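You operate a simulated robot arm through the tools that you are given. There is no shell and no other tool.

The job below is to be done with a simulated robot arm. You get a single attempt, and the scene is never put back.

## Task
Set the oil feed knob to 6 with the air bled off, then set the air to 7 bar.
Fine: shut the supply and bleed the dial to 0 first; open the supply again after.

Only the result counts: the job must be done as asked and must still hold three seconds after the hand-in. Knocking over, shifting, dropping, spilling or breaking anything else fails it.

## Robot
A 7-joint arm with a two-finger parallel gripper, fixed in place. Base frame: the origin is at the foot of the arm, x ahead of it, y to its left, z up. Units: cm, degrees, N and s.
With the tool pointing down near the work surface it reaches from about 20 to 60 cm from the base axis. Its first joint turns from -66.0 to 66.0 degrees. Payload 1.57 kg.
Tool frame: the origin (TCP) lies between the finger pads and is the grasp point; the fingertips stand 3 cm ahead of it; z points along the fingers, y is the line along which they close. Largest opening 11 cm; finger width 2.4, thickness 1.2; the body of the gripper, 4.8 by 11.2 cm, starts 7.8 cm behind the TCP.
Orientation is that of the tool frame in the base frame, as a unit quaternion [x, y, z, w]. With the fingers straight down and closing along the base's y, the tool's x points along the base's -x, its y along +y and its z along -z.

## Interface
- The arm moves only by the tool nudge_tool. Its argument "deltas" is one flat list of numbers, 7 for each row, row after row: the opening in per cent of the stroke, from 0 (shut) to 100 (fully open), then the shift along the tool's x, y, z in mm, then the turn, a rotation vector about the tool's x, y, z in degrees. In form: [jaw, tx, ty, tz, wx, wy, wz, jaw, tx, ty, tz, wx, wy, wz, ...]. A call has 1 to 20 rows; each row shifts and turns the commanded pose from where the row before left it, along the tool's axes as they then stand. Rows are played at 5 a second. More than 5 cm and 8.6 degrees between two rows, or a gripper value outside its range, and nothing of the call is played. Where a pose cannot be reached the arm comes as near as it can. A force on the tool above 40 N (or 10 N above the force at the start of the call, whichever is more), or a blocked arm, ends the call early, and 0.2 s more pass. Each finger travels about 10.8 cm/s and halts on what it meets, pressing with about 35 N; the grip force reading is that of the motor and also rises with nothing between the fingers. The clock runs only during rows and for 0.2 s after the last one: add rows that do not move to give the fingers time. It gives the time, the measured TCP pose, the force on the tool (base axes), the opening and the grip force at its end, in the units of the frame above (readings bear some noise), with the torque about the TCP (base axes, N m) and any sound that the robot's microphone picked up.
- Cameras (640 x 400 px; columns grow to the right, rows downward): "scene" is fixed at [16.49, -38.33, 142.83]; the picture's right is [0.88, -0.47, 0.00], its down [-0.20, -0.38, -0.90] and it looks along [0.42, 0.80, -0.43] (base axes); focal length 229 px, centre (320, 200). "wrist" rides on the gripper at [7, 1.6, -14.1] in the tool frame; the picture's right is [-0.23, 0.97, 0.00], its down [-0.85, -0.20, -0.48] and it looks along [-0.47, -0.11, 0.88] (tool axes); focal length 222 px, centre (320, 200). There is no depth. A picture from a camera that has moved, and an enlarged one, comes with that camera's place and axes in the base frame and with its lens. The place of the scene camera against the robot may be out by one fixed shift of up to 1.8 cm in any direction.
- get_image(camera): a new picture of that camera. It takes no simulated time.
- zoom(camera, box): a new picture of the part [left, top, right, bottom] of that camera's present view, enlarged. It takes no simulated time.
- hand_in(): hands the job in; it is judged then, once.

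Places have to be worked out from the pictures, the camera data and where the tool is seen. Open the gripper and draw the arm clear of the work before you hand the job in, unless the task says otherwise.

The tools are called after ">>>" as name(argument=value, ...) on one line, values as JSON. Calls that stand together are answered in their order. nudge_tool: Moves the arm, as the interface text tells. Its arguments: {"type":"object","properties":{"deltas":{"type":"array","items":{"type":"number"}}},"required":["deltas"]} The other tools are called the same way: get_image (camera) takes a picture; zoom (camera, box) takes an enlarged picture of a part of a camera's view; hand_in () hands the job in.

At the start:

```text
clock: 0.0
position: [33.39, 13.71, 128.77]
tcp_rot: [0.0, 1.0, 0.0, 0.0]
contact_force: [-0.3, -0.4, -0.3]
torque: [0.01, 0.02, 0.02]
gripper_width: 11.01
grasp_force: 0.0
```

scene: 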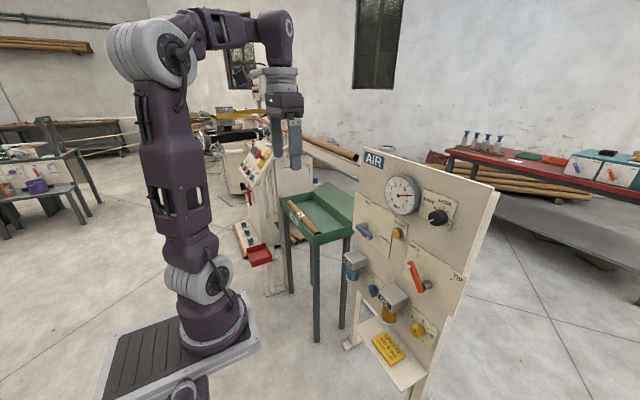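
wrist: 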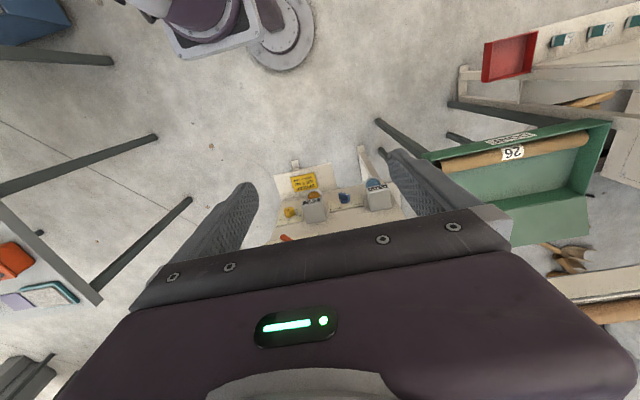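

The panel labelled AIR stands ahead of the arm, with several valves, knobs and a dial. I look closer at it before moving anything.

>>> zoom(camera="scene", box=[340, 140, 500, 240])

>>> zoom(camera="scene", box=[330, 210, 490, 310])

>>> zoom(camera="scene", box=[330, 290, 490, 390])

>>> zoom(camera="wrist", box=[260, 140, 420, 240])

```text
4.00 times, centred on (420, 190) of scene
camera zoom: at [16.49, -38.33, 142.83], right [0.88, -0.47, 0.0], down [-0.2, -0.38, -0.9], along [0.42, 0.8, -0.43], focal length 915 px, centre (-80, 240)
```

zoom: 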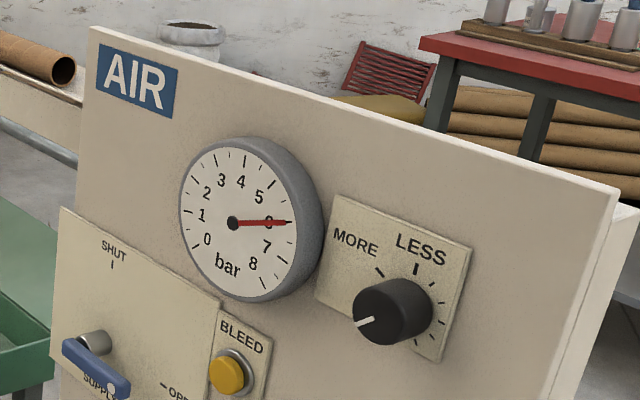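

```text
4.00 times, centred on (410, 260) of scene
camera zoom: at [16.49, -38.33, 142.83], right [0.88, -0.47, 0.0], down [-0.2, -0.38, -0.9], along [0.42, 0.8, -0.43], focal length 915 px, centre (-40, -40)
```

zoom: 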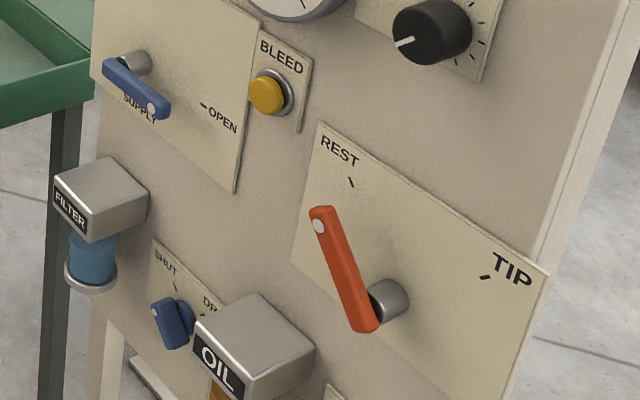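

```text
4.00 times, centred on (410, 340) of scene
camera zoom: at [16.49, -38.33, 142.83], right [0.88, -0.47, 0.0], down [-0.2, -0.38, -0.9], along [0.42, 0.8, -0.43], focal length 915 px, centre (-40, -360)
```

zoom: 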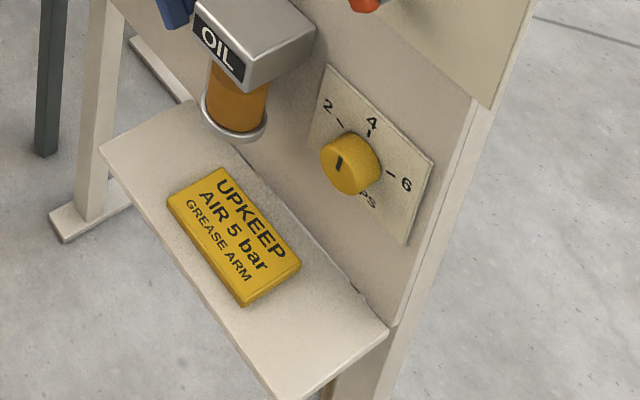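

```text
4.00 times, centred on (340, 190) of wrist
camera zoom: at [26.45, 15.51, 143.02], right [0.23, 0.97, 0.0], down [0.85, -0.2, 0.48], along [0.47, -0.11, -0.88], focal length 888 px, centre (240, 240)
```

zoom: 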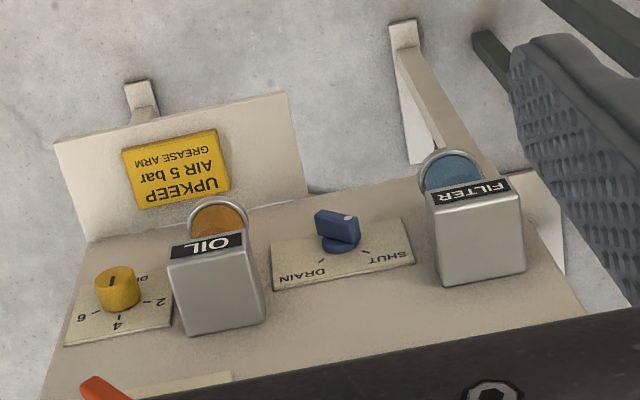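

The panel front seems to lie near x≈71, facing the arm, with the knobs between z≈65 and z≈112. I turn the tool to horizontal (towards +x), well clear of the panel, so that the wrist camera can see it.

>>> nudge_tool(deltas=[100, -10, 0, 0, 0, -8.18, 0, 100, -9.9, 0, 1.42, 0, -8.18, 0, 100, -9.6, 0, 2.82, 0, -8.18, 0, 100, -9.1, 0, 4.15, 0, -8.18, 0, 100, -8.41, 0, 5.41, 0, -8.18, 0, 100, -7.56, 0, 6.55, 0, -8.18, 0])

```text
clock: 1.4
position: [39.45, 13.75, 128.89]
tcp_rot: [0.001, 0.91, -0.001, 0.415]
contact_force: [0.1, 0.9, -0.3]
torque: [-0.02, -0.03, -0.02]
gripper_width: 11.0
grasp_force: 0.1
```

The arm follows as commanded and is now tilted 49°. I finish the turn to horizontal and then look.

>>> nudge_tool(deltas=[100, -6.55, 0, 7.56, 0, -8.18, 0, 100, -5.41, 0, 8.41, 0, -8.18, 0, 100, -4.15, 0, 9.1, 0, -8.18, 0, 100, -2.82, 0, 9.6, 0, -8.18, 0, 100, -1.42, 0, 9.9, 0, -8.2, 0, 100, 0, 0, 0, 0, 0, 0])

>>> get_image(camera="wrist")

>>> get_image(camera="scene")

```text
clock: 2.8
position: [44.59, 13.75, 128.91]
tcp_rot: [-0.001, 0.707, 0.0, 0.707]
contact_force: [0.1, -0.6, 0.2]
torque: [0.0, 0.02, 0.0]
gripper_width: 11.0
grasp_force: 0.1
```

```text
taken
camera wrist: at [30.41, 15.46, 121.9], right [0.0, 0.97, 0.23], down [-0.48, -0.2, 0.86], along [0.88, -0.11, 0.47], focal length 222 px, centre (320, 200)
```

wrist: 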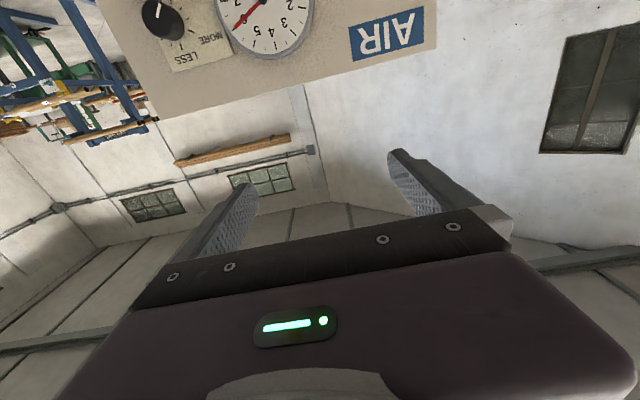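

```text
taken
```

scene: 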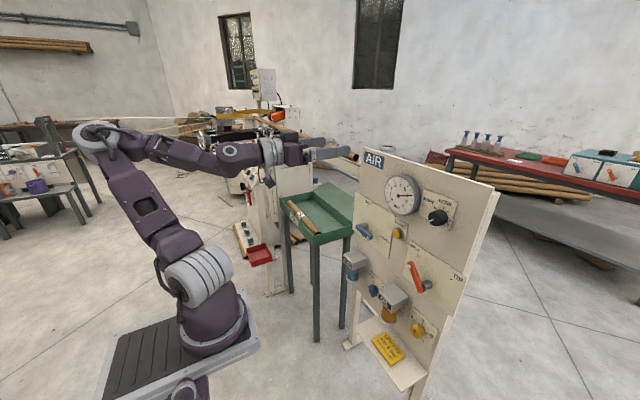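

The tool is horizontal and points at the panel. I move down and a little right to view the middle of the panel with the wrist camera.

>>> nudge_tool(deltas=[100, 20, -4, 0, 0, 0, 0, 100, 20, -4, 0, 0, 0, 0, 100, 20, -4, 0, 0, 0, 0, 100, 20, -4, 0, 0, 0, 0, 100, 20, -4, 0, 0, 0, 0, 100, 20, -4, 0, 0, 0, 0, 100, 20, -4, 0, 0, 0, 0, 100, 20, -4, 0, 0, 0, 0, 100, 20, -4, 0, 0, 0, 0, 100, 20, -4, 0, 0, 0, 0, 100, 20, -4, 0, 0, 0, 0, 100, 20, -4, 0, 0, 0, 0, 100, 20, -4, 0, 0, 0, 0, 100, 20, -4, 0, 0, 0, 0, 100, 0, 0, 0, 0, 0, 0])

>>> get_image(camera="wrist")

>>> get_image(camera="scene")

```text
clock: 6.0
position: [41.77, 18.12, 107.75]
tcp_rot: [0.0, 0.708, -0.001, 0.706]
contact_force: [0.0, -0.3, -0.3]
torque: [0.01, 0.02, 0.0]
gripper_width: 11.01
grasp_force: 0.0
out of reach, approached as far as the arm can: row 3, 4, 5, 6, 7, 8, 9, 10, 11, 12, 14
```

```text
taken
camera wrist: at [27.58, 19.96, 100.86], right [0.0, 0.97, 0.23], down [-0.48, -0.2, 0.86], along [0.88, -0.11, 0.47], focal length 222 px, centre (320, 200)
```

wrist: 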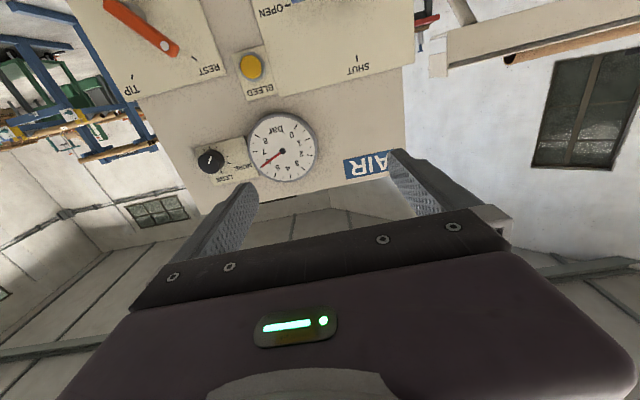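

```text
taken
```

scene: 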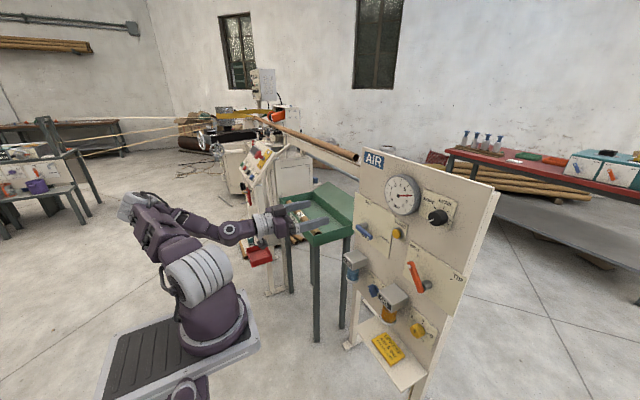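

The rows ran out of reach with the arm folded, so I'll approach from further forward. First I look closer at the arm's base and at the panel from this spot.

>>> zoom(camera="scene", box=[80, 180, 400, 400])

>>> zoom(camera="wrist", box=[180, 0, 440, 200])

```text
1.82 times, centred on (240, 290) of scene
camera zoom: at [16.49, -38.33, 142.83], right [0.88, -0.47, 0.0], down [-0.2, -0.38, -0.9], along [0.42, 0.8, -0.43], focal length 416 px, centre (466, 36)
```

zoom: 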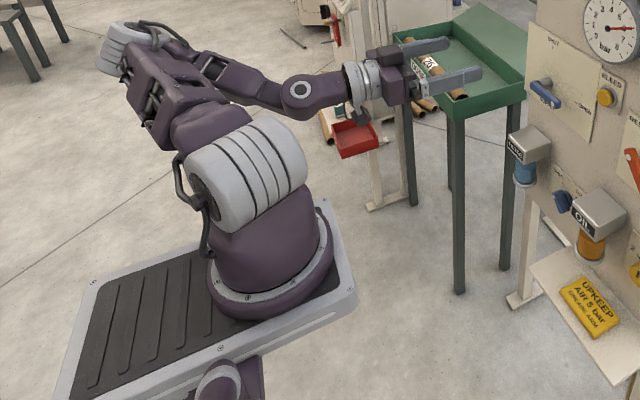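

```text
2.00 times, centred on (310, 100) of wrist
camera zoom: at [27.58, 19.96, 100.86], right [0.0, 0.97, 0.23], down [-0.48, -0.2, 0.86], along [0.88, -0.11, 0.47], focal length 444 px, centre (340, 400)
```

zoom: 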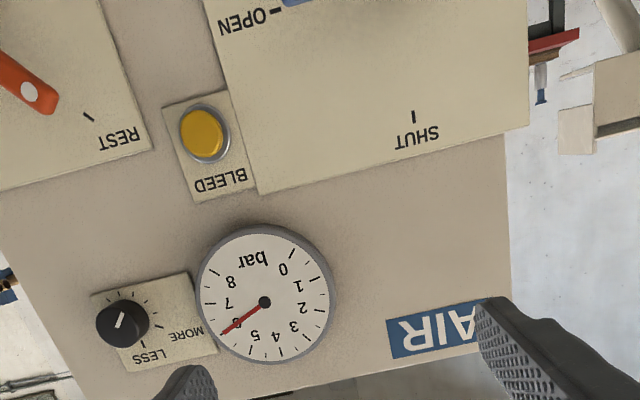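

From the wrist view the knob's marks run from MORE to LESS and the gauge reads about 6. I move forward to about x=55, staying some 15 cm off the panel, and towards y=10, then check reach.

>>> nudge_tool(deltas=[100, 0, 0, 15, 0, 0, 0, 100, 0, 0, 15, 0, 0, 0, 100, 0, 0, 15, 0, 0, 0, 100, 0, -10, 15, 0, 0, 0, 100, 0, -10, 15, 0, 0, 0, 100, 0, -10, 15, 0, 0, 0, 100, 0, -10, 15, 0, 0, 0, 100, 0, -10, 15, 0, 0, 0, 100, 0, -10, 10, 0, 0, 0, 100, 0, 0, 0, 0, 0, 0])

>>> get_image(camera="wrist")

>>> get_image(camera="scene")

```text
clock: 8.2
position: [42.87, 19.14, 109.76]
tcp_rot: [0.0, 0.707, 0.0, 0.707]
contact_force: [0.2, 0.7, 0.5]
torque: [0.02, 0.0, -0.01]
gripper_width: 11.02
grasp_force: 0.0
out of reach, approached as far as the arm can: row 1, 2, 3, 4, 5, 6, 7, 8, 9
```

```text
taken
camera wrist: at [28.72, 20.78, 102.81], right [0.0, 0.97, 0.23], down [-0.48, -0.2, 0.86], along [0.88, -0.11, 0.47], focal length 222 px, centre (320, 200)
```

wrist: 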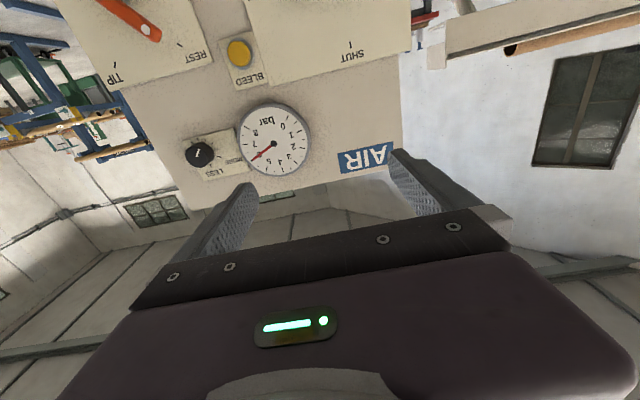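

```text
taken
```

scene: 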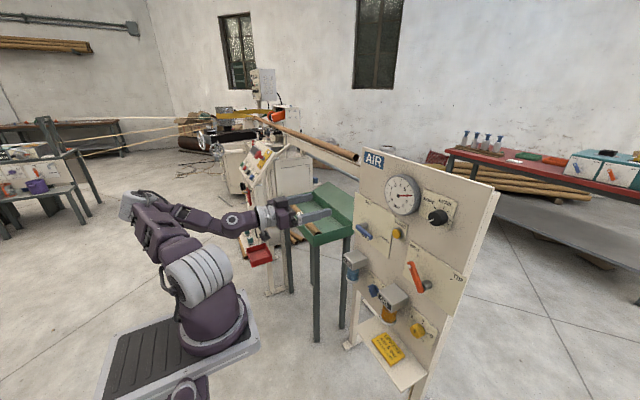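

The arm is caught at a joint limit here while folded. I go back up to about z=129, then forward at that height, and will come down with the arm more stretched.

>>> nudge_tool(deltas=[100, -20, 0, 0, 0, 0, 0, 100, -20, 0, 0, 0, 0, 0, 100, -20, 0, 0, 0, 0, 0, 100, -20, 0, 0, 0, 0, 0, 100, -20, 0, 0, 0, 0, 0, 100, -20, 0, 0, 0, 0, 0, 100, -20, 0, 0, 0, 0, 0, 100, -20, 0, 0, 0, 0, 0, 100, -20, 0, 0, 0, 0, 0, 100, 0, 0, 0, 0, 0, 0])

```text
clock: 10.4
position: [42.74, 18.8, 127.68]
tcp_rot: [0.0, 0.707, 0.0, 0.707]
contact_force: [0.6, -0.9, -0.3]
torque: [0.02, -0.02, 0.01]
gripper_width: 10.96
grasp_force: 0.0
```

Back at z=127.7 without limits. Now I move forward 14 cm in steps and see whether it follows (the panel's face is near x=72 and its top about z=120).

>>> nudge_tool(deltas=[100, 0, -10, 15, 0, 0, 0, 100, 0, -10, 15, 0, 0, 0, 100, 0, -10, 15, 0, 0, 0, 100, 0, -10, 15, 0, 0, 0, 100, 0, -10, 15, 0, 0, 0, 100, 0, -10, 15, 0, 0, 0, 100, 0, -10, 15, 0, 0, 0, 100, 0, -10, 15, 0, 0, 0, 100, 0, 0, 0, 0, 0, 0])

>>> get_image(camera="scene")

```text
clock: 12.4
position: [51.55, 11.6, 129.81]
tcp_rot: [0.002, 0.693, 0.013, 0.72]
contact_force: [0.4, 0.0, -0.6]
torque: [0.01, 0.0, -0.02]
gripper_width: 11.03
grasp_force: 0.0
out of reach, approached as far as the arm can: row 6, 7, 8
```

```text
taken
```

scene: 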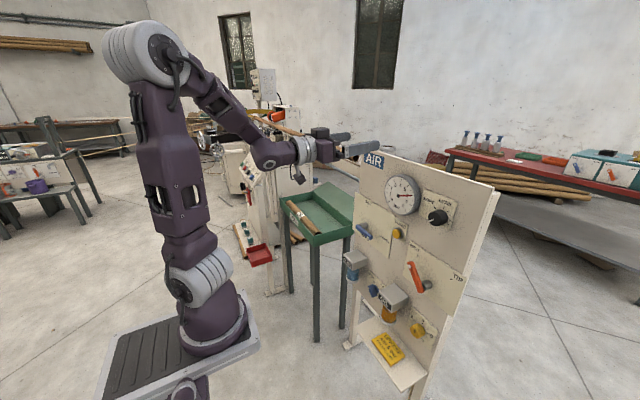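

At this height the wrist pitch limit stops the tool from staying level further forward. I swing the tool back to pointing down (pivoting about the wrist), to try another wrist configuration coming round from the right side.

>>> nudge_tool(deltas=[100, 31.4, 0, -2.2, 0, 8.2, 0, 100, 31.4, 0, -2.2, 0, 8.2, 0, 100, 31.4, 0, -2.2, 0, 8.2, 0, 100, 31.4, 0, -2.2, 0, 8.2, 0, 100, 31.4, 0, -2.2, 0, 8.2, 0, 100, 31.4, 0, -2.2, 0, 8.2, 0, 100, 31.4, 0, -2.2, 0, 8.2, 0, 100, 31.4, 0, -2.2, 0, 8.2, 0, 100, 31.4, 0, -2.2, 0, 8.2, 0, 100, 31.4, 0, -2.2, 0, 8.2, 0, 100, 31.4, 0, -2.2, 0, 8.2, 0, 100, 0, 0, 0, 0, 0, 0])

>>> get_image(camera="scene")

>>> get_image(camera="wrist")

```text
clock: 15.0
position: [30.6, 11.18, 105.89]
tcp_rot: [0.0, 1.0, -0.001, -0.003]
contact_force: [-0.7, 0.3, 0.1]
torque: [0.0, 0.0, -0.03]
gripper_width: 10.98
grasp_force: 0.0
```

```text
taken
```

scene: 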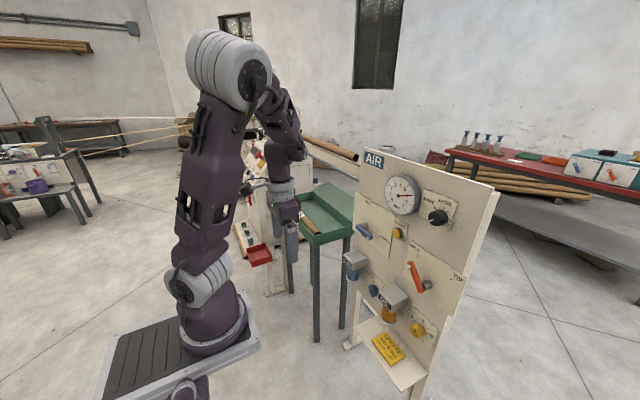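

```text
taken
camera wrist: at [23.68, 12.97, 120.08], right [0.23, 0.97, 0.0], down [0.86, -0.2, 0.47], along [0.46, -0.11, -0.88], focal length 222 px, centre (320, 200)
```

wrist: 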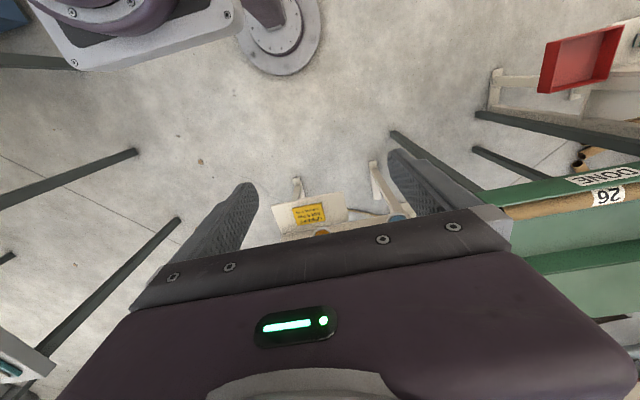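

The tool is down again and clear of everything. I raise it about 16 cm and then swing it, pivoting at the wrist, to point to the right (−y).

>>> nudge_tool(deltas=[100, 0, 0, -20, 0, 0, 0, 100, 0, 0, -20, 0, 0, 0, 100, 0, 0, -20, 0, 0, 0, 100, 0, 0, -20, 0, 0, 0, 100, 0, 0, -20, 0, 0, 0, 100, 0, 0, -20, 0, 0, 0, 100, 0, -31.4, -2.2, 8.2, 0, 0, 100, 0, -31.4, -2.2, 8.2, 0, 0, 100, 0, -31.4, -2.2, 8.2, 0, 0, 100, 0, -31.4, -2.2, 8.2, 0, 0, 100, 0, -31.4, -2.2, 8.2, 0, 0, 100, 0, -31.4, -2.2, 8.2, 0, 0, 100, 0, 0, 0, 0, 0, 0])

>>> get_image(camera="scene")

```text
clock: 17.8
position: [31.47, -4.73, 125.14]
tcp_rot: [-0.001, 0.908, -0.418, -0.003]
contact_force: [1.4, -1.1, 0.3]
torque: [0.02, 0.03, 0.02]
gripper_width: 10.98
grasp_force: 0.1
out of reach, approached as far as the arm can: row 12
```

```text
taken
```

scene: 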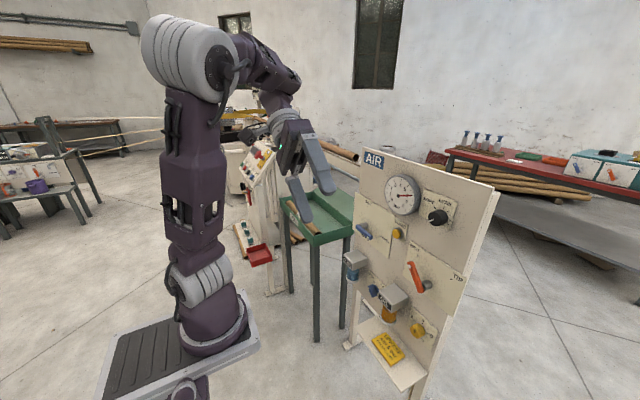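

The swing stopped at 49°, apparently on a joint limit, with the wrist out at y≈12. I shift the wrist towards y≈0 (in line with the arm's base) and then continue the swing to the right.

>>> nudge_tool(deltas=[100, 0, -9.8, 11.3, 0, 0, 0, 100, 0, -9.8, 11.3, 0, 0, 0, 100, 0, -9.8, 11.3, 0, 0, 0, 100, 0, -9.8, 11.3, 0, 0, 0, 100, 0, -9.8, 11.3, 0, 0, 0, 100, 0, -9.8, 11.3, 0, 0, 0, 100, 0, -9.8, 11.3, 0, 0, 0, 100, 0, -9.8, 11.3, 0, 0, 0, 100, 0, -31.4, -2.2, 8.2, 0, 0, 100, 0, -31.4, -2.2, 8.2, 0, 0, 100, 0, 0, 0, 0, 0, 0])

>>> get_image(camera="scene")

```text
clock: 20.2
position: [37.66, -15.49, 126.51]
tcp_rot: [-0.001, 0.84, -0.542, -0.001]
contact_force: [-0.5, -1.4, 0.2]
torque: [-0.02, 0.01, -0.05]
gripper_width: 11.0
grasp_force: 0.0
out of reach, approached as far as the arm can: row 1, 2, 3, 4, 5, 6, 7, 8, 9
```

```text
taken
```

scene: 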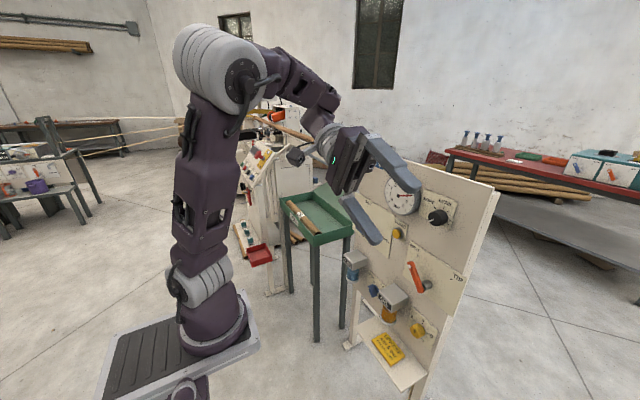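

That worked by going further out: the tool now points 66° to the right. I continue to swing to 90° while moving a bit forward (+x).

>>> nudge_tool(deltas=[100, -20, 0, 0, 0, 0, 0, 100, -20, 0, 0, 0, 0, 0, 100, -10, -25, 0, 8.1, 0, 0, 100, -10, -25, 0, 8.1, 0, 0, 100, -10, -25, 0, 8.1, 0, 0, 100, 0, 0, 0, 0, 0, 0])

>>> get_image(camera="scene")

```text
clock: 21.6
position: [44.32, -17.83, 133.37]
tcp_rot: [-0.001, 0.707, -0.707, -0.002]
contact_force: [1.3, -0.8, 0.3]
torque: [0.01, 0.0, 0.01]
gripper_width: 11.01
grasp_force: 0.1
```

```text
taken
```

scene: 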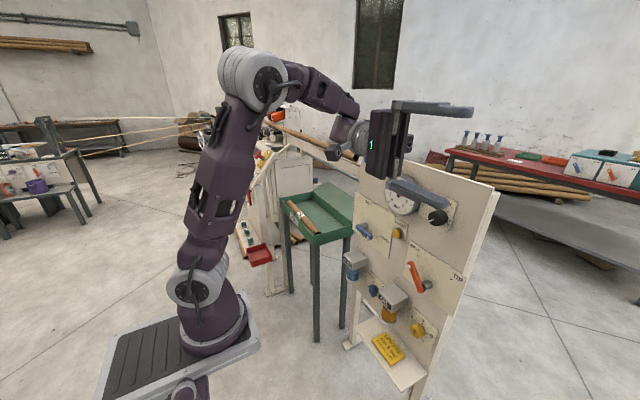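

The tool now points level to the right. Next I swing it round towards the panel (+x) about the wrist, half way first, pulling back slightly to stay clear of the panel top.

>>> nudge_tool(deltas=[100, -24.4, 0, -2.2, 0, -8.2, 0, 100, -24.5, 0, -3.2, 0, -8.2, 0, 100, -24.7, 0, -4.2, 0, -8.2, 0, 100, -25, 0, -5.1, 0, -8.2, 0, 100, -25.5, 0, -6, 0, -8.2, 0, 100, -26.1, 0, -6.8, 0, -8.2, 0, 100, 0, 0, 0, 0, 0, 0])

>>> get_image(camera="scene")

```text
clock: 23.2
position: [56.96, -10.02, 133.54]
tcp_rot: [-0.296, 0.643, -0.642, 0.295]
contact_force: [0.1, 0.2, -1.0]
torque: [0.05, -0.01, 0.02]
gripper_width: 11.01
grasp_force: 0.1
```

```text
taken
```

scene: 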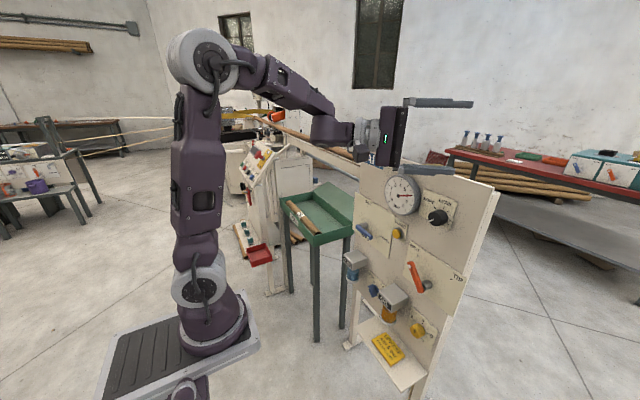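

No limits so far and the tool points half right, half forward. I finish the swing to point straight at the panel.

>>> nudge_tool(deltas=[100, -26.8, 0, -7.5, 0, -8.2, 0, 100, -27.6, 0, -8.1, 0, -8.2, 0, 100, -28.5, 0, -8.6, 0, -8.2, 0, 100, -29.4, 0, -8.9, 0, -8.2, 0, 100, -30.4, 0, -9.1, 0, -8, 0, 100, 0, 0, 0, 0, 0, 0])

>>> get_image(camera="scene")

>>> get_image(camera="wrist")

```text
clock: 24.6
position: [58.87, 4.27, 133.14]
tcp_rot: [0.501, -0.501, 0.498, -0.5]
contact_force: [0.1, 0.0, 0.0]
torque: [-0.01, 0.0, 0.02]
gripper_width: 11.0
grasp_force: 0.0
```

```text
taken
```

scene: 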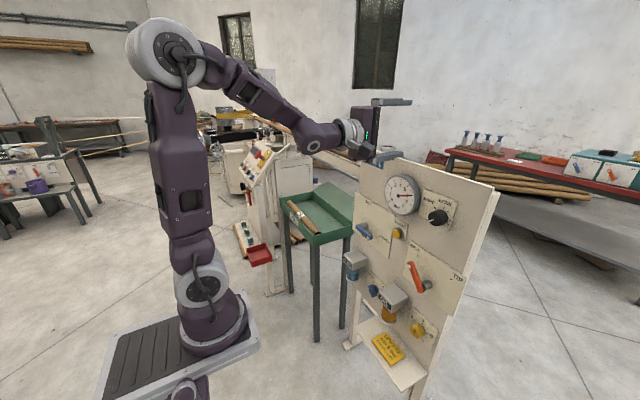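

```text
taken
camera wrist: at [44.71, -2.59, 131.62], right [0.0, 0.23, -0.97], down [-0.48, 0.85, 0.2], along [0.88, 0.47, 0.11], focal length 222 px, centre (320, 200)
```

wrist: 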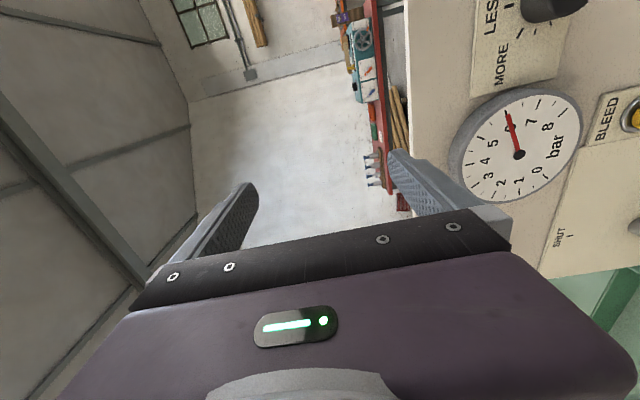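

The tool now points straight at the panel (tool x=−y, y=−z, z=+x) at x≈59. I lower it in front of the panel, drawing back slightly, to look at the controls.

>>> nudge_tool(deltas=[100, 0, 0, -10, 0, 0, 0, 100, 0, 15, -10, 0, 0, 0, 100, 0, 15, -5, 0, 0, 0, 100, 0, 15, -5, 0, 0, 0, 100, 0, 15, 0, 0, 0, 0, 100, 0, 15, 0, 0, 0, 0, 100, 0, 15, 0, 0, 0, 0, 100, 0, 15, 0, 0, 0, 0, 100, 0, 15, 0, 0, 0, 0, 100, 0, 15, 0, 0, 0, 0, 100, 0, 15, 0, 0, 0, 0, 100, 0, 15, 0, 0, 0, 0, 100, 0, 0, 0, 0, 0, 0])

>>> get_image(camera="wrist")

>>> get_image(camera="scene")

```text
clock: 27.4
position: [55.76, 4.38, 116.79]
tcp_rot: [-0.5, 0.502, -0.499, 0.499]
contact_force: [-0.2, -0.2, -0.3]
torque: [0.01, 0.01, -0.02]
gripper_width: 10.98
grasp_force: 0.1
```

```text
taken
camera wrist: at [41.53, -2.51, 115.34], right [0.0, 0.23, -0.97], down [-0.48, 0.86, 0.2], along [0.88, 0.47, 0.11], focal length 222 px, centre (320, 200)
```

wrist: 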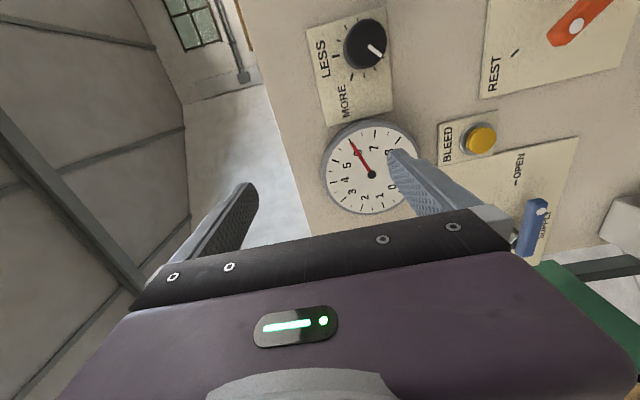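

```text
taken
```

scene: 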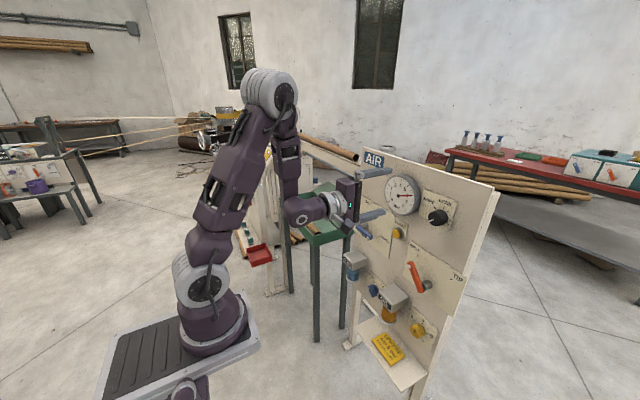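

The arm follows well in this configuration. I enlarge the view of the regulator knob, gauge and bleed.

>>> zoom(camera="wrist", box=[300, 0, 460, 100])

>>> zoom(camera="wrist", box=[420, 0, 640, 270])

```text
4.00 times, centred on (380, 50) of wrist
camera zoom: at [41.53, -2.51, 115.34], right [0.0, 0.23, -0.97], down [-0.48, 0.86, 0.2], along [0.88, 0.47, 0.11], focal length 888 px, centre (80, 800)
```

zoom: 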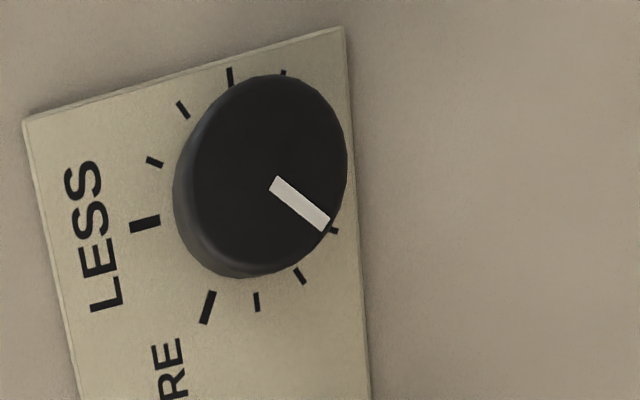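

```text
1.48 times, centred on (530, 135) of wrist
camera zoom: at [41.53, -2.51, 115.34], right [0.0, 0.23, -0.97], down [-0.48, 0.86, 0.2], along [0.88, 0.47, 0.11], focal length 329 px, centre (9, 296)
```

zoom: 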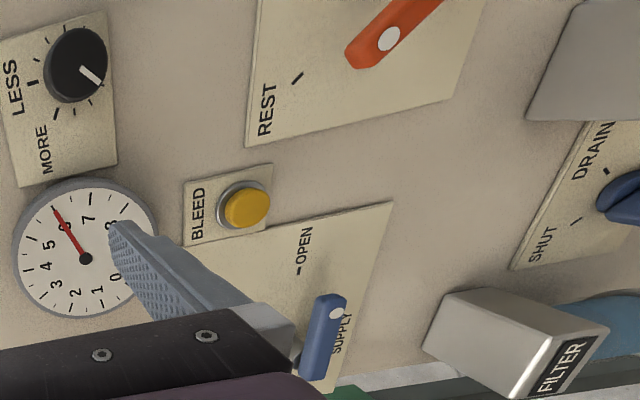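

The marks run from LESS (top) clockwise round to MORE, with the pointer near 7:30 for 6 bar. I close the fingers and move to in front of the supply lever (about y≈20, z≈90) at x≈55 to measure it.

>>> nudge_tool(deltas=[0, -12, 15, 0, 0, 0, 0, 0, -12, 15, 0, 0, 0, 0, 0, -12, 15, 0, 0, 0, 0, 0, -12, 15, 0, 0, 0, 0, 0, -12, 15, 0, 0, 0, 0, 0, -12, 15, 0, 0, 0, 0, 0, -12, 15, 0, 0, 0, 0, 0, -12, 15, 0, 0, 0, 0, 0, -12, 15, 0, 0, 0, 0, 0, -12, 15, 0, 0, 0, 0, 0, -12, 15, 0, 0, 0, 0, 0, -12, 15, 0, 0, 0, 0, 0, -12, 15, 0, 0, 0, 0, 0, -12, 15, 0, 0, 0, 0, 0, 0, 0, 0, 0, 0, 0])

>>> get_image(camera="wrist")

>>> get_image(camera="scene")

```text
clock: 30.6
position: [55.64, 21.05, 96.0]
tcp_rot: [-0.5, 0.501, -0.499, 0.5]
contact_force: [-0.2, -0.4, -0.6]
torque: [0.01, 0.02, 0.01]
gripper_width: 0.0
grasp_force: 21.5
```

```text
taken
camera wrist: at [41.59, 14.09, 94.46], right [0.0, 0.23, -0.97], down [-0.48, 0.85, 0.2], along [0.88, 0.47, 0.11], focal length 222 px, centre (320, 200)
```

wrist: 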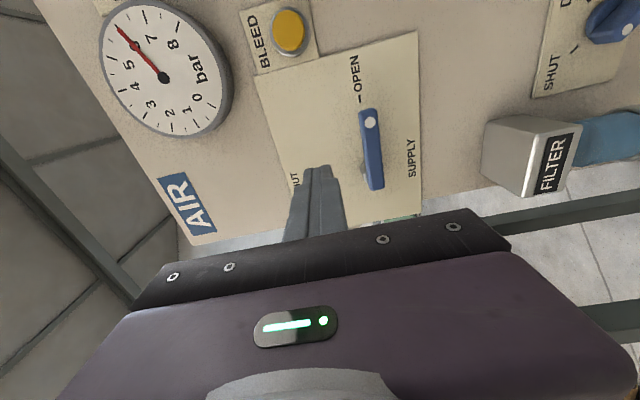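

```text
taken
```

scene: 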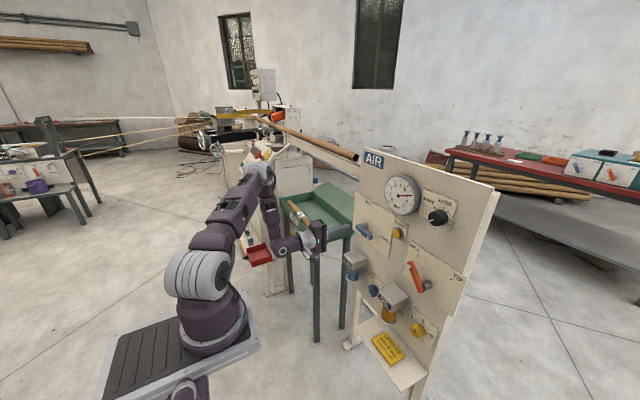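

The lever's tip dot triangulates to (66.8, 19.5, 90.2), its pivot to about y≈26, z≈90.4, so the handle lies level (OPEN). I go below it (z≈87), then forward to x≈61, and check before pushing.

>>> nudge_tool(deltas=[0, 0, 15, 0, 0, 0, 0, 0, 0, 15, 0, 0, 0, 0, 0, 0, 15, 0, 0, 0, 0, 0, 0, 15, 0, 0, 0, 0, 0, 0, 15, 0, 0, 0, 0, 0, 0, 14, 0, 0, 0, 0, 0, 0, 0, 15, 0, 0, 0, 0, 0, 0, 15, 0, 0, 0, 0, 0, 0, 15, 0, 0, 0, 0, 0, 0, 10, 0, 0, 0, 0, 0, 0, 0, 0, 0, 0])

>>> get_image(camera="wrist")

>>> zoom(camera="scene", box=[290, 180, 450, 280])

```text
clock: 33.0
position: [61.28, 21.26, 87.1]
tcp_rot: [-0.5, 0.501, -0.499, 0.5]
contact_force: [-0.6, 0.2, 0.1]
torque: [-0.01, -0.04, -0.01]
gripper_width: 0.0
grasp_force: 21.2
```

```text
taken
camera wrist: at [47.12, 14.42, 85.5], right [0.0, 0.23, -0.97], down [-0.48, 0.85, 0.2], along [0.88, 0.47, 0.11], focal length 222 px, centre (320, 200)
```

wrist: 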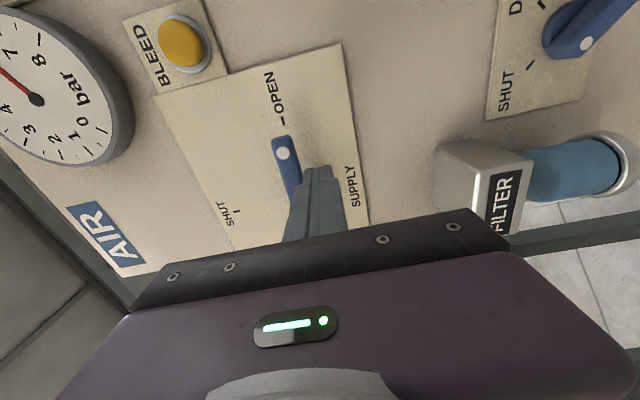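

```text
4.00 times, centred on (370, 230) of scene
camera zoom: at [16.49, -38.33, 142.83], right [0.88, -0.47, 0.0], down [-0.2, -0.38, -0.9], along [0.42, 0.8, -0.43], focal length 915 px, centre (120, 80)
```

zoom: 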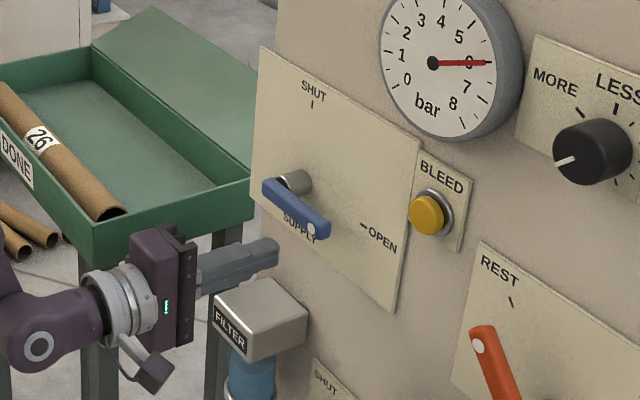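

The prod (closed fingers) is just below the handle; the plate lies at x≈70.7 and the handle front at x≈66.9. I insert to TCP x≈65.8, leaving the fingertips about 2 cm short of the panel.

>>> nudge_tool(deltas=[0, 0, 0, 9, 0, 0, 0, 0, 0, 0, 9, 0, 0, 0, 0, 0, 0, 9, 0, 0, 0, 0, 0, 0, 9, 0, 0, 0, 0, 0, 0, 9, 0, 0, 0, 0, 0, 0, 0, 0, 0, 0])

>>> get_image(camera="wrist")

>>> zoom(camera="scene", box=[310, 200, 430, 275])

```text
clock: 34.4
position: [65.69, 21.21, 86.95]
tcp_rot: [-0.501, 0.501, -0.498, 0.499]
contact_force: [-0.5, 0.6, 0.2]
torque: [0.01, 0.02, 0.0]
gripper_width: 0.0
grasp_force: 21.0
```

```text
taken
camera wrist: at [51.6, 14.35, 85.45], right [0.0, 0.23, -0.97], down [-0.48, 0.85, 0.2], along [0.88, 0.47, 0.11], focal length 222 px, centre (320, 200)
```

wrist: 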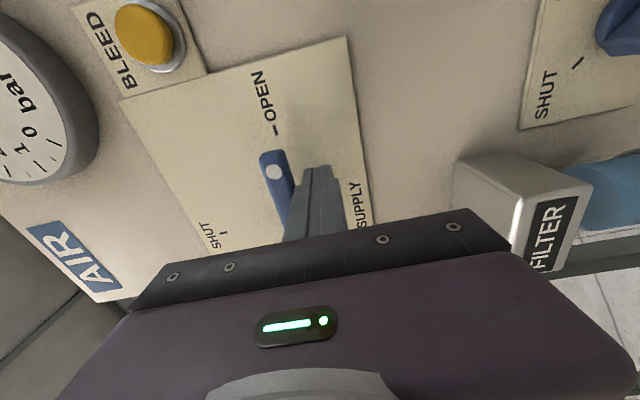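

```text
5.33 times, centred on (370, 238) of scene
camera zoom: at [16.49, -38.33, 142.83], right [0.88, -0.47, 0.0], down [-0.2, -0.38, -0.9], along [0.42, 0.8, -0.43], focal length 1220 px, centre (53, 0)
```

zoom: 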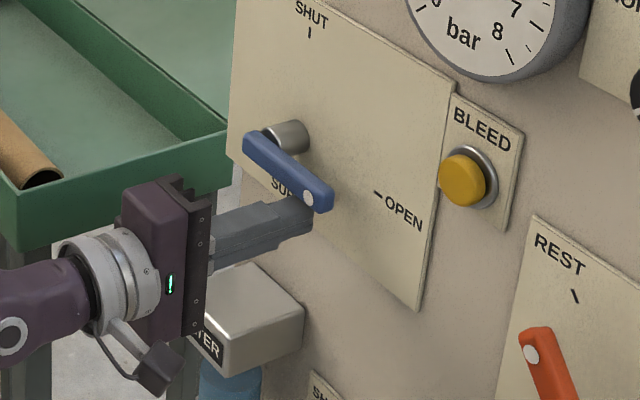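

Alignment is right: prod under the handle, plate 2 cm beyond. I push the handle up along an arc around its pivot (y≈26, z≈90.2), the first third first.

>>> nudge_tool(deltas=[0, 0, -8.5, 0, 0, 0, 0, 0, 2.6, -5.3, 0, 0, 0, 0, 0, 2.7, -5.3, 0, 0, 0, 0, 0, 1.3, -6.4, 0, 0, 0, 0, 0, 1.2, -6.4, 0, 0, 0, 0, 0, 0, 0, 0, 0, 0, 0])

>>> get_image(camera="wrist")

>>> zoom(camera="scene", box=[310, 160, 450, 260])

```text
clock: 35.8
position: [65.63, 20.36, 90.22]
tcp_rot: [-0.5, 0.501, -0.499, 0.5]
contact_force: [-0.1, -0.4, -0.7]
torque: [-0.02, 0.02, 0.0]
gripper_width: 0.02
grasp_force: 21.1
```

```text
taken
camera wrist: at [51.54, 13.5, 88.63], right [0.0, 0.23, -0.97], down [-0.48, 0.85, 0.2], along [0.88, 0.47, 0.11], focal length 222 px, centre (320, 200)
```

wrist: 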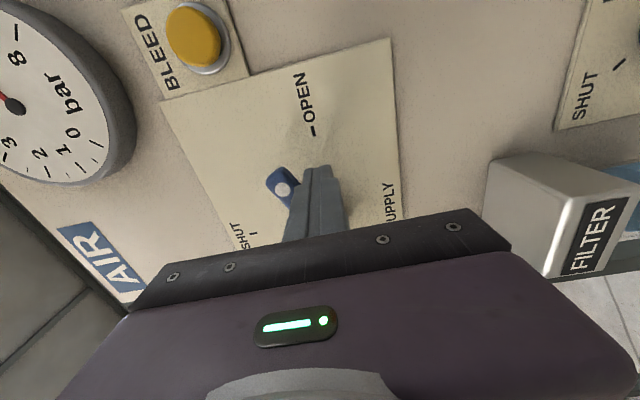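

```text
4.00 times, centred on (380, 210) of scene
camera zoom: at [16.5, -38.33, 142.83], right [0.88, -0.47, 0.0], down [-0.2, -0.38, -0.9], along [0.42, 0.8, -0.43], focal length 915 px, centre (80, 160)
```

zoom: 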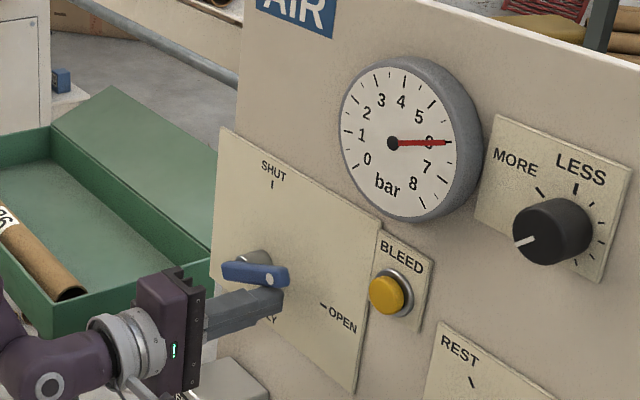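

The lever follows easily (about 30° turned, hardly any force). I continue the arc up to SHUT.

>>> nudge_tool(deltas=[0, -0.7, -7, 0, 0, 0, 0, 0, -0.7, -7, 0, 0, 0, 0, 0, -2.9, -7, 0, 0, 0, 0, 0, -2.9, -7, 0, 0, 0, 0, 0, -5.2, -6, 0, 0, 0, 0, 0, -5.2, -6, 0, 0, 0, 0, 0, -7.1, -4.3, 0, 0, 0, 0, 0, -7.1, -4.2, 0, 0, 0, 0, 0, 0, 0, 0, 0, 0, 0])

>>> get_image(camera="wrist")

>>> zoom(camera="scene", box=[310, 160, 450, 260])

```text
clock: 37.8
position: [65.71, 23.44, 94.95]
tcp_rot: [-0.501, 0.501, -0.499, 0.5]
contact_force: [0.7, -0.6, 1.2]
torque: [-0.01, 0.0, 0.0]
gripper_width: 0.0
grasp_force: 21.1
```

```text
taken
camera wrist: at [51.64, 16.72, 93.33], right [0.0, 0.23, -0.97], down [-0.48, 0.85, 0.2], along [0.88, 0.47, 0.11], focal length 222 px, centre (320, 200)
```

wrist: 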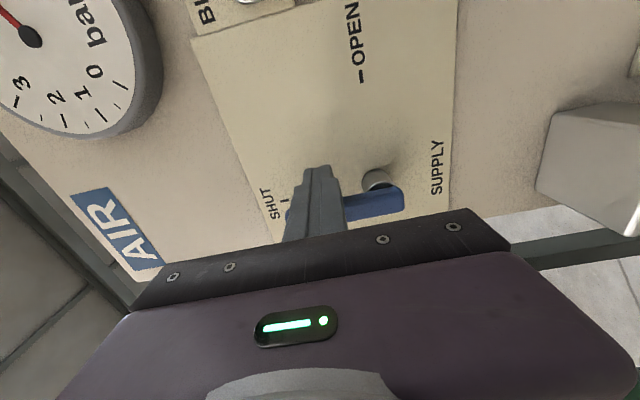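

```text
4.00 times, centred on (380, 210) of scene
camera zoom: at [16.49, -38.33, 142.83], right [0.88, -0.47, 0.0], down [-0.2, -0.38, -0.9], along [0.42, 0.8, -0.43], focal length 915 px, centre (80, 160)
```

zoom: 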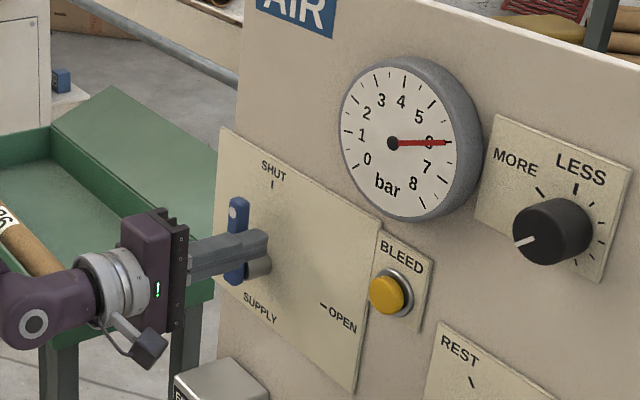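

The lever is nearly upright at SHUT with very low force. I push it slightly further (left) to be sure it is fully at its stop, watching the force.

>>> nudge_tool(deltas=[0, -2, 0, 0, 0, 0, 0, 0, -2, 0, 0, 0, 0, 0, 0, 0, 0, 0, 0, 0, 0])

>>> zoom(camera="scene", box=[340, 190, 420, 240])

```text
clock: 38.6
position: [65.76, 23.98, 94.91]
tcp_rot: [0.501, -0.5, 0.499, -0.5]
contact_force: [0.5, 0.0, 0.5]
torque: [0.01, 0.04, 0.02]
gripper_width: 0.01
grasp_force: 21.3
```

```text
8.00 times, centred on (380, 215) of scene
camera zoom: at [16.49, -38.33, 142.83], right [0.88, -0.47, 0.0], down [-0.2, -0.38, -0.9], along [0.42, 0.8, -0.43], focal length 1830 px, centre (-160, 80)
```

zoom: 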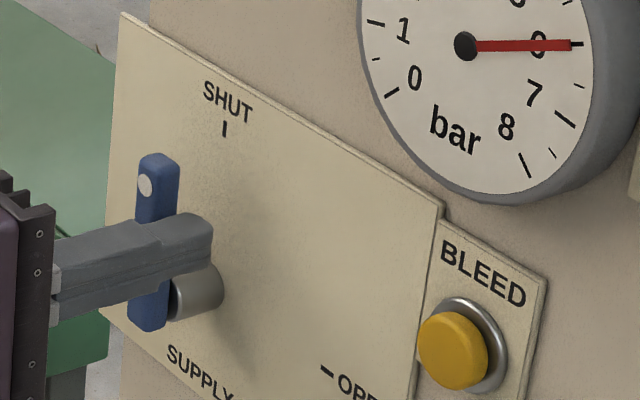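

The lever looks upright, in line with SHUT. I back off slightly to the right and withdraw straight back to look at it.

>>> nudge_tool(deltas=[0, 5, 0, 0, 0, 0, 0, 0, 3, 0, -10, 0, 0, 0, 0, 0, 0, -15, 0, 0, 0, 0, 0, 0, -20, 0, 0, 0, 0, 0, 0, -20, 0, 0, 0, 0, 0, 0, -20, 0, 0, 0, 0, 0, 0, 0, 0, 0, 0])

>>> get_image(camera="wrist")

>>> zoom(camera="scene", box=[340, 190, 420, 240])

```text
clock: 40.2
position: [57.04, 22.92, 95.24]
tcp_rot: [-0.501, 0.501, -0.498, 0.5]
contact_force: [0.5, -0.4, -0.3]
torque: [0.0, 0.01, 0.04]
gripper_width: 0.0
grasp_force: 21.2
```

```text
taken
camera wrist: at [42.87, 16.06, 93.62], right [0.0, 0.23, -0.97], down [-0.48, 0.85, 0.2], along [0.88, 0.47, 0.11], focal length 222 px, centre (320, 200)
```

wrist: 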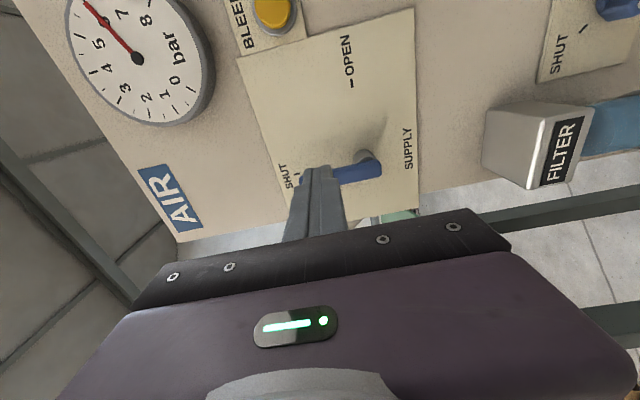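

```text
8.00 times, centred on (380, 215) of scene
camera zoom: at [16.49, -38.33, 142.83], right [0.88, -0.47, 0.0], down [-0.2, -0.38, -0.9], along [0.42, 0.8, -0.43], focal length 1830 px, centre (-160, 80)
```

zoom: 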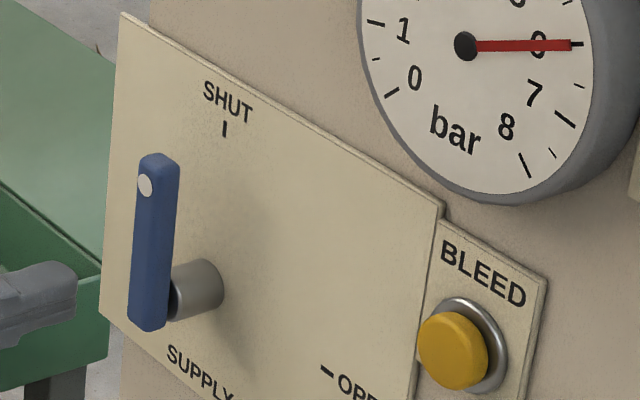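

The supply lever is upright at SHUT. The bleed button triangulates to about (70, 9.1, 96.9); I move the closed fingers in front of it, still at x≈57.

>>> nudge_tool(deltas=[0, 13.8, -1.7, 0, 0, 0, 0, 0, 13.8, -1.7, 0, 0, 0, 0, 0, 13.8, -1.7, 0, 0, 0, 0, 0, 13.8, -1.7, 0, 0, 0, 0, 0, 13.8, -1.7, 0, 0, 0, 0, 0, 13.8, -1.7, 0, 0, 0, 0, 0, 13.8, -1.7, 0, 0, 0, 0, 0, 13.8, -1.7, 0, 0, 0, 0, 0, 13.8, -1.7, 0, 0, 0, 0, 0, 13.8, -1.7, 0, 0, 0, 0, 0, 0, 0, 0, 0, 0, 0])

>>> get_image(camera="wrist")

>>> zoom(camera="scene", box=[340, 160, 500, 260])

```text
clock: 42.6
position: [57.0, 9.4, 96.68]
tcp_rot: [-0.5, 0.502, -0.498, 0.5]
contact_force: [-0.2, -0.1, -0.7]
torque: [0.0, 0.03, 0.0]
gripper_width: 0.0
grasp_force: 21.5
```

```text
taken
camera wrist: at [42.97, 2.61, 95.26], right [0.0, 0.23, -0.97], down [-0.48, 0.85, 0.2], along [0.88, 0.47, 0.11], focal length 222 px, centre (320, 200)
```

wrist: 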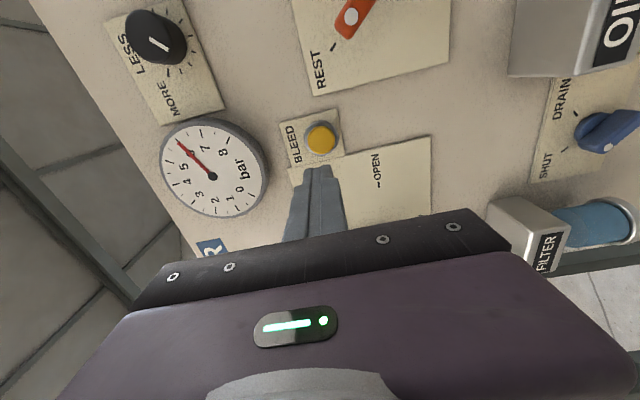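

```text
4.00 times, centred on (420, 210) of scene
camera zoom: at [16.49, -38.33, 142.83], right [0.88, -0.47, 0.0], down [-0.2, -0.38, -0.9], along [0.42, 0.8, -0.43], focal length 915 px, centre (-80, 160)
```

zoom: 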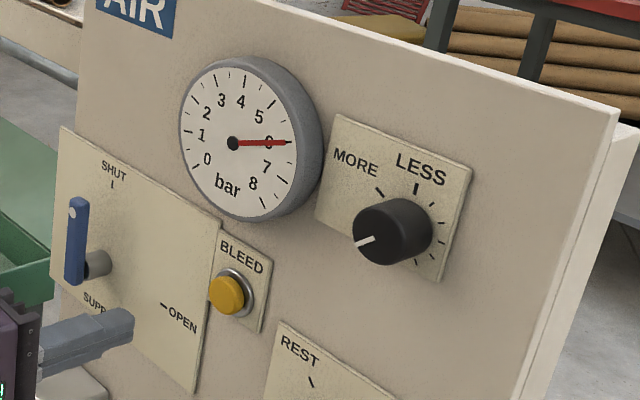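

The prod is in line with the button (needed y≈9.1, z≈96.8). I advance to x≈64, then creep in small steps watching the force.

>>> nudge_tool(deltas=[0, 3, 0, 15, 0, 0, 0, 0, 0, -1, 15, 0, 0, 0, 0, 0, 0, 15, 0, 0, 0, 0, 0, 0, 15, 0, 0, 0, 0, 0, 0, 10, 0, 0, 0, 0, 0, 0, 0, 0, 0, 0, 0, 0, 0, 3, 0, 0, 0, 0, 0, 0, 3, 0, 0, 0, 0, 0, 0, 3, 0, 0, 0, 0, 0, 0, 0, 0, 0, 0])

>>> zoom(camera="scene", box=[340, 180, 480, 267])

>>> get_image(camera="wrist")

```text
clock: 44.8
position: [64.97, 9.04, 96.83]
tcp_rot: [-0.5, 0.502, -0.499, 0.499]
contact_force: [0.2, -0.2, -0.4]
torque: [0.02, -0.04, -0.01]
gripper_width: 0.0
grasp_force: 21.3
```

```text
4.57 times, centred on (410, 224) of scene
camera zoom: at [16.49, -38.33, 142.83], right [0.88, -0.47, 0.0], down [-0.2, -0.38, -0.9], along [0.42, 0.8, -0.43], focal length 1046 px, centre (-91, 93)
```

zoom: 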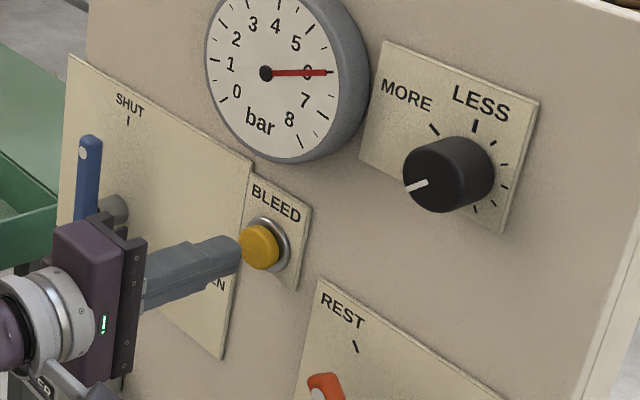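

```text
taken
camera wrist: at [50.93, 2.23, 95.26], right [0.0, 0.23, -0.97], down [-0.48, 0.85, 0.2], along [0.88, 0.47, 0.11], focal length 222 px, centre (320, 200)
```

wrist: 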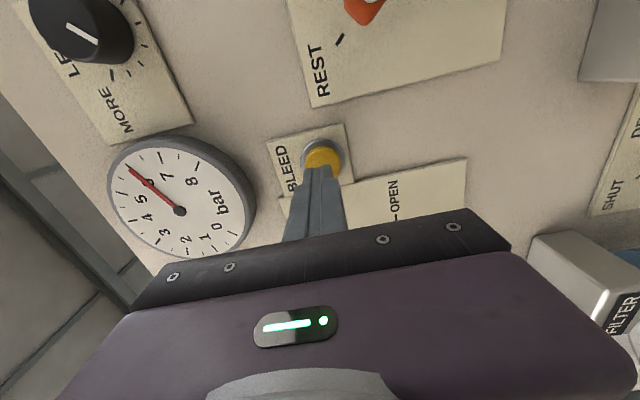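

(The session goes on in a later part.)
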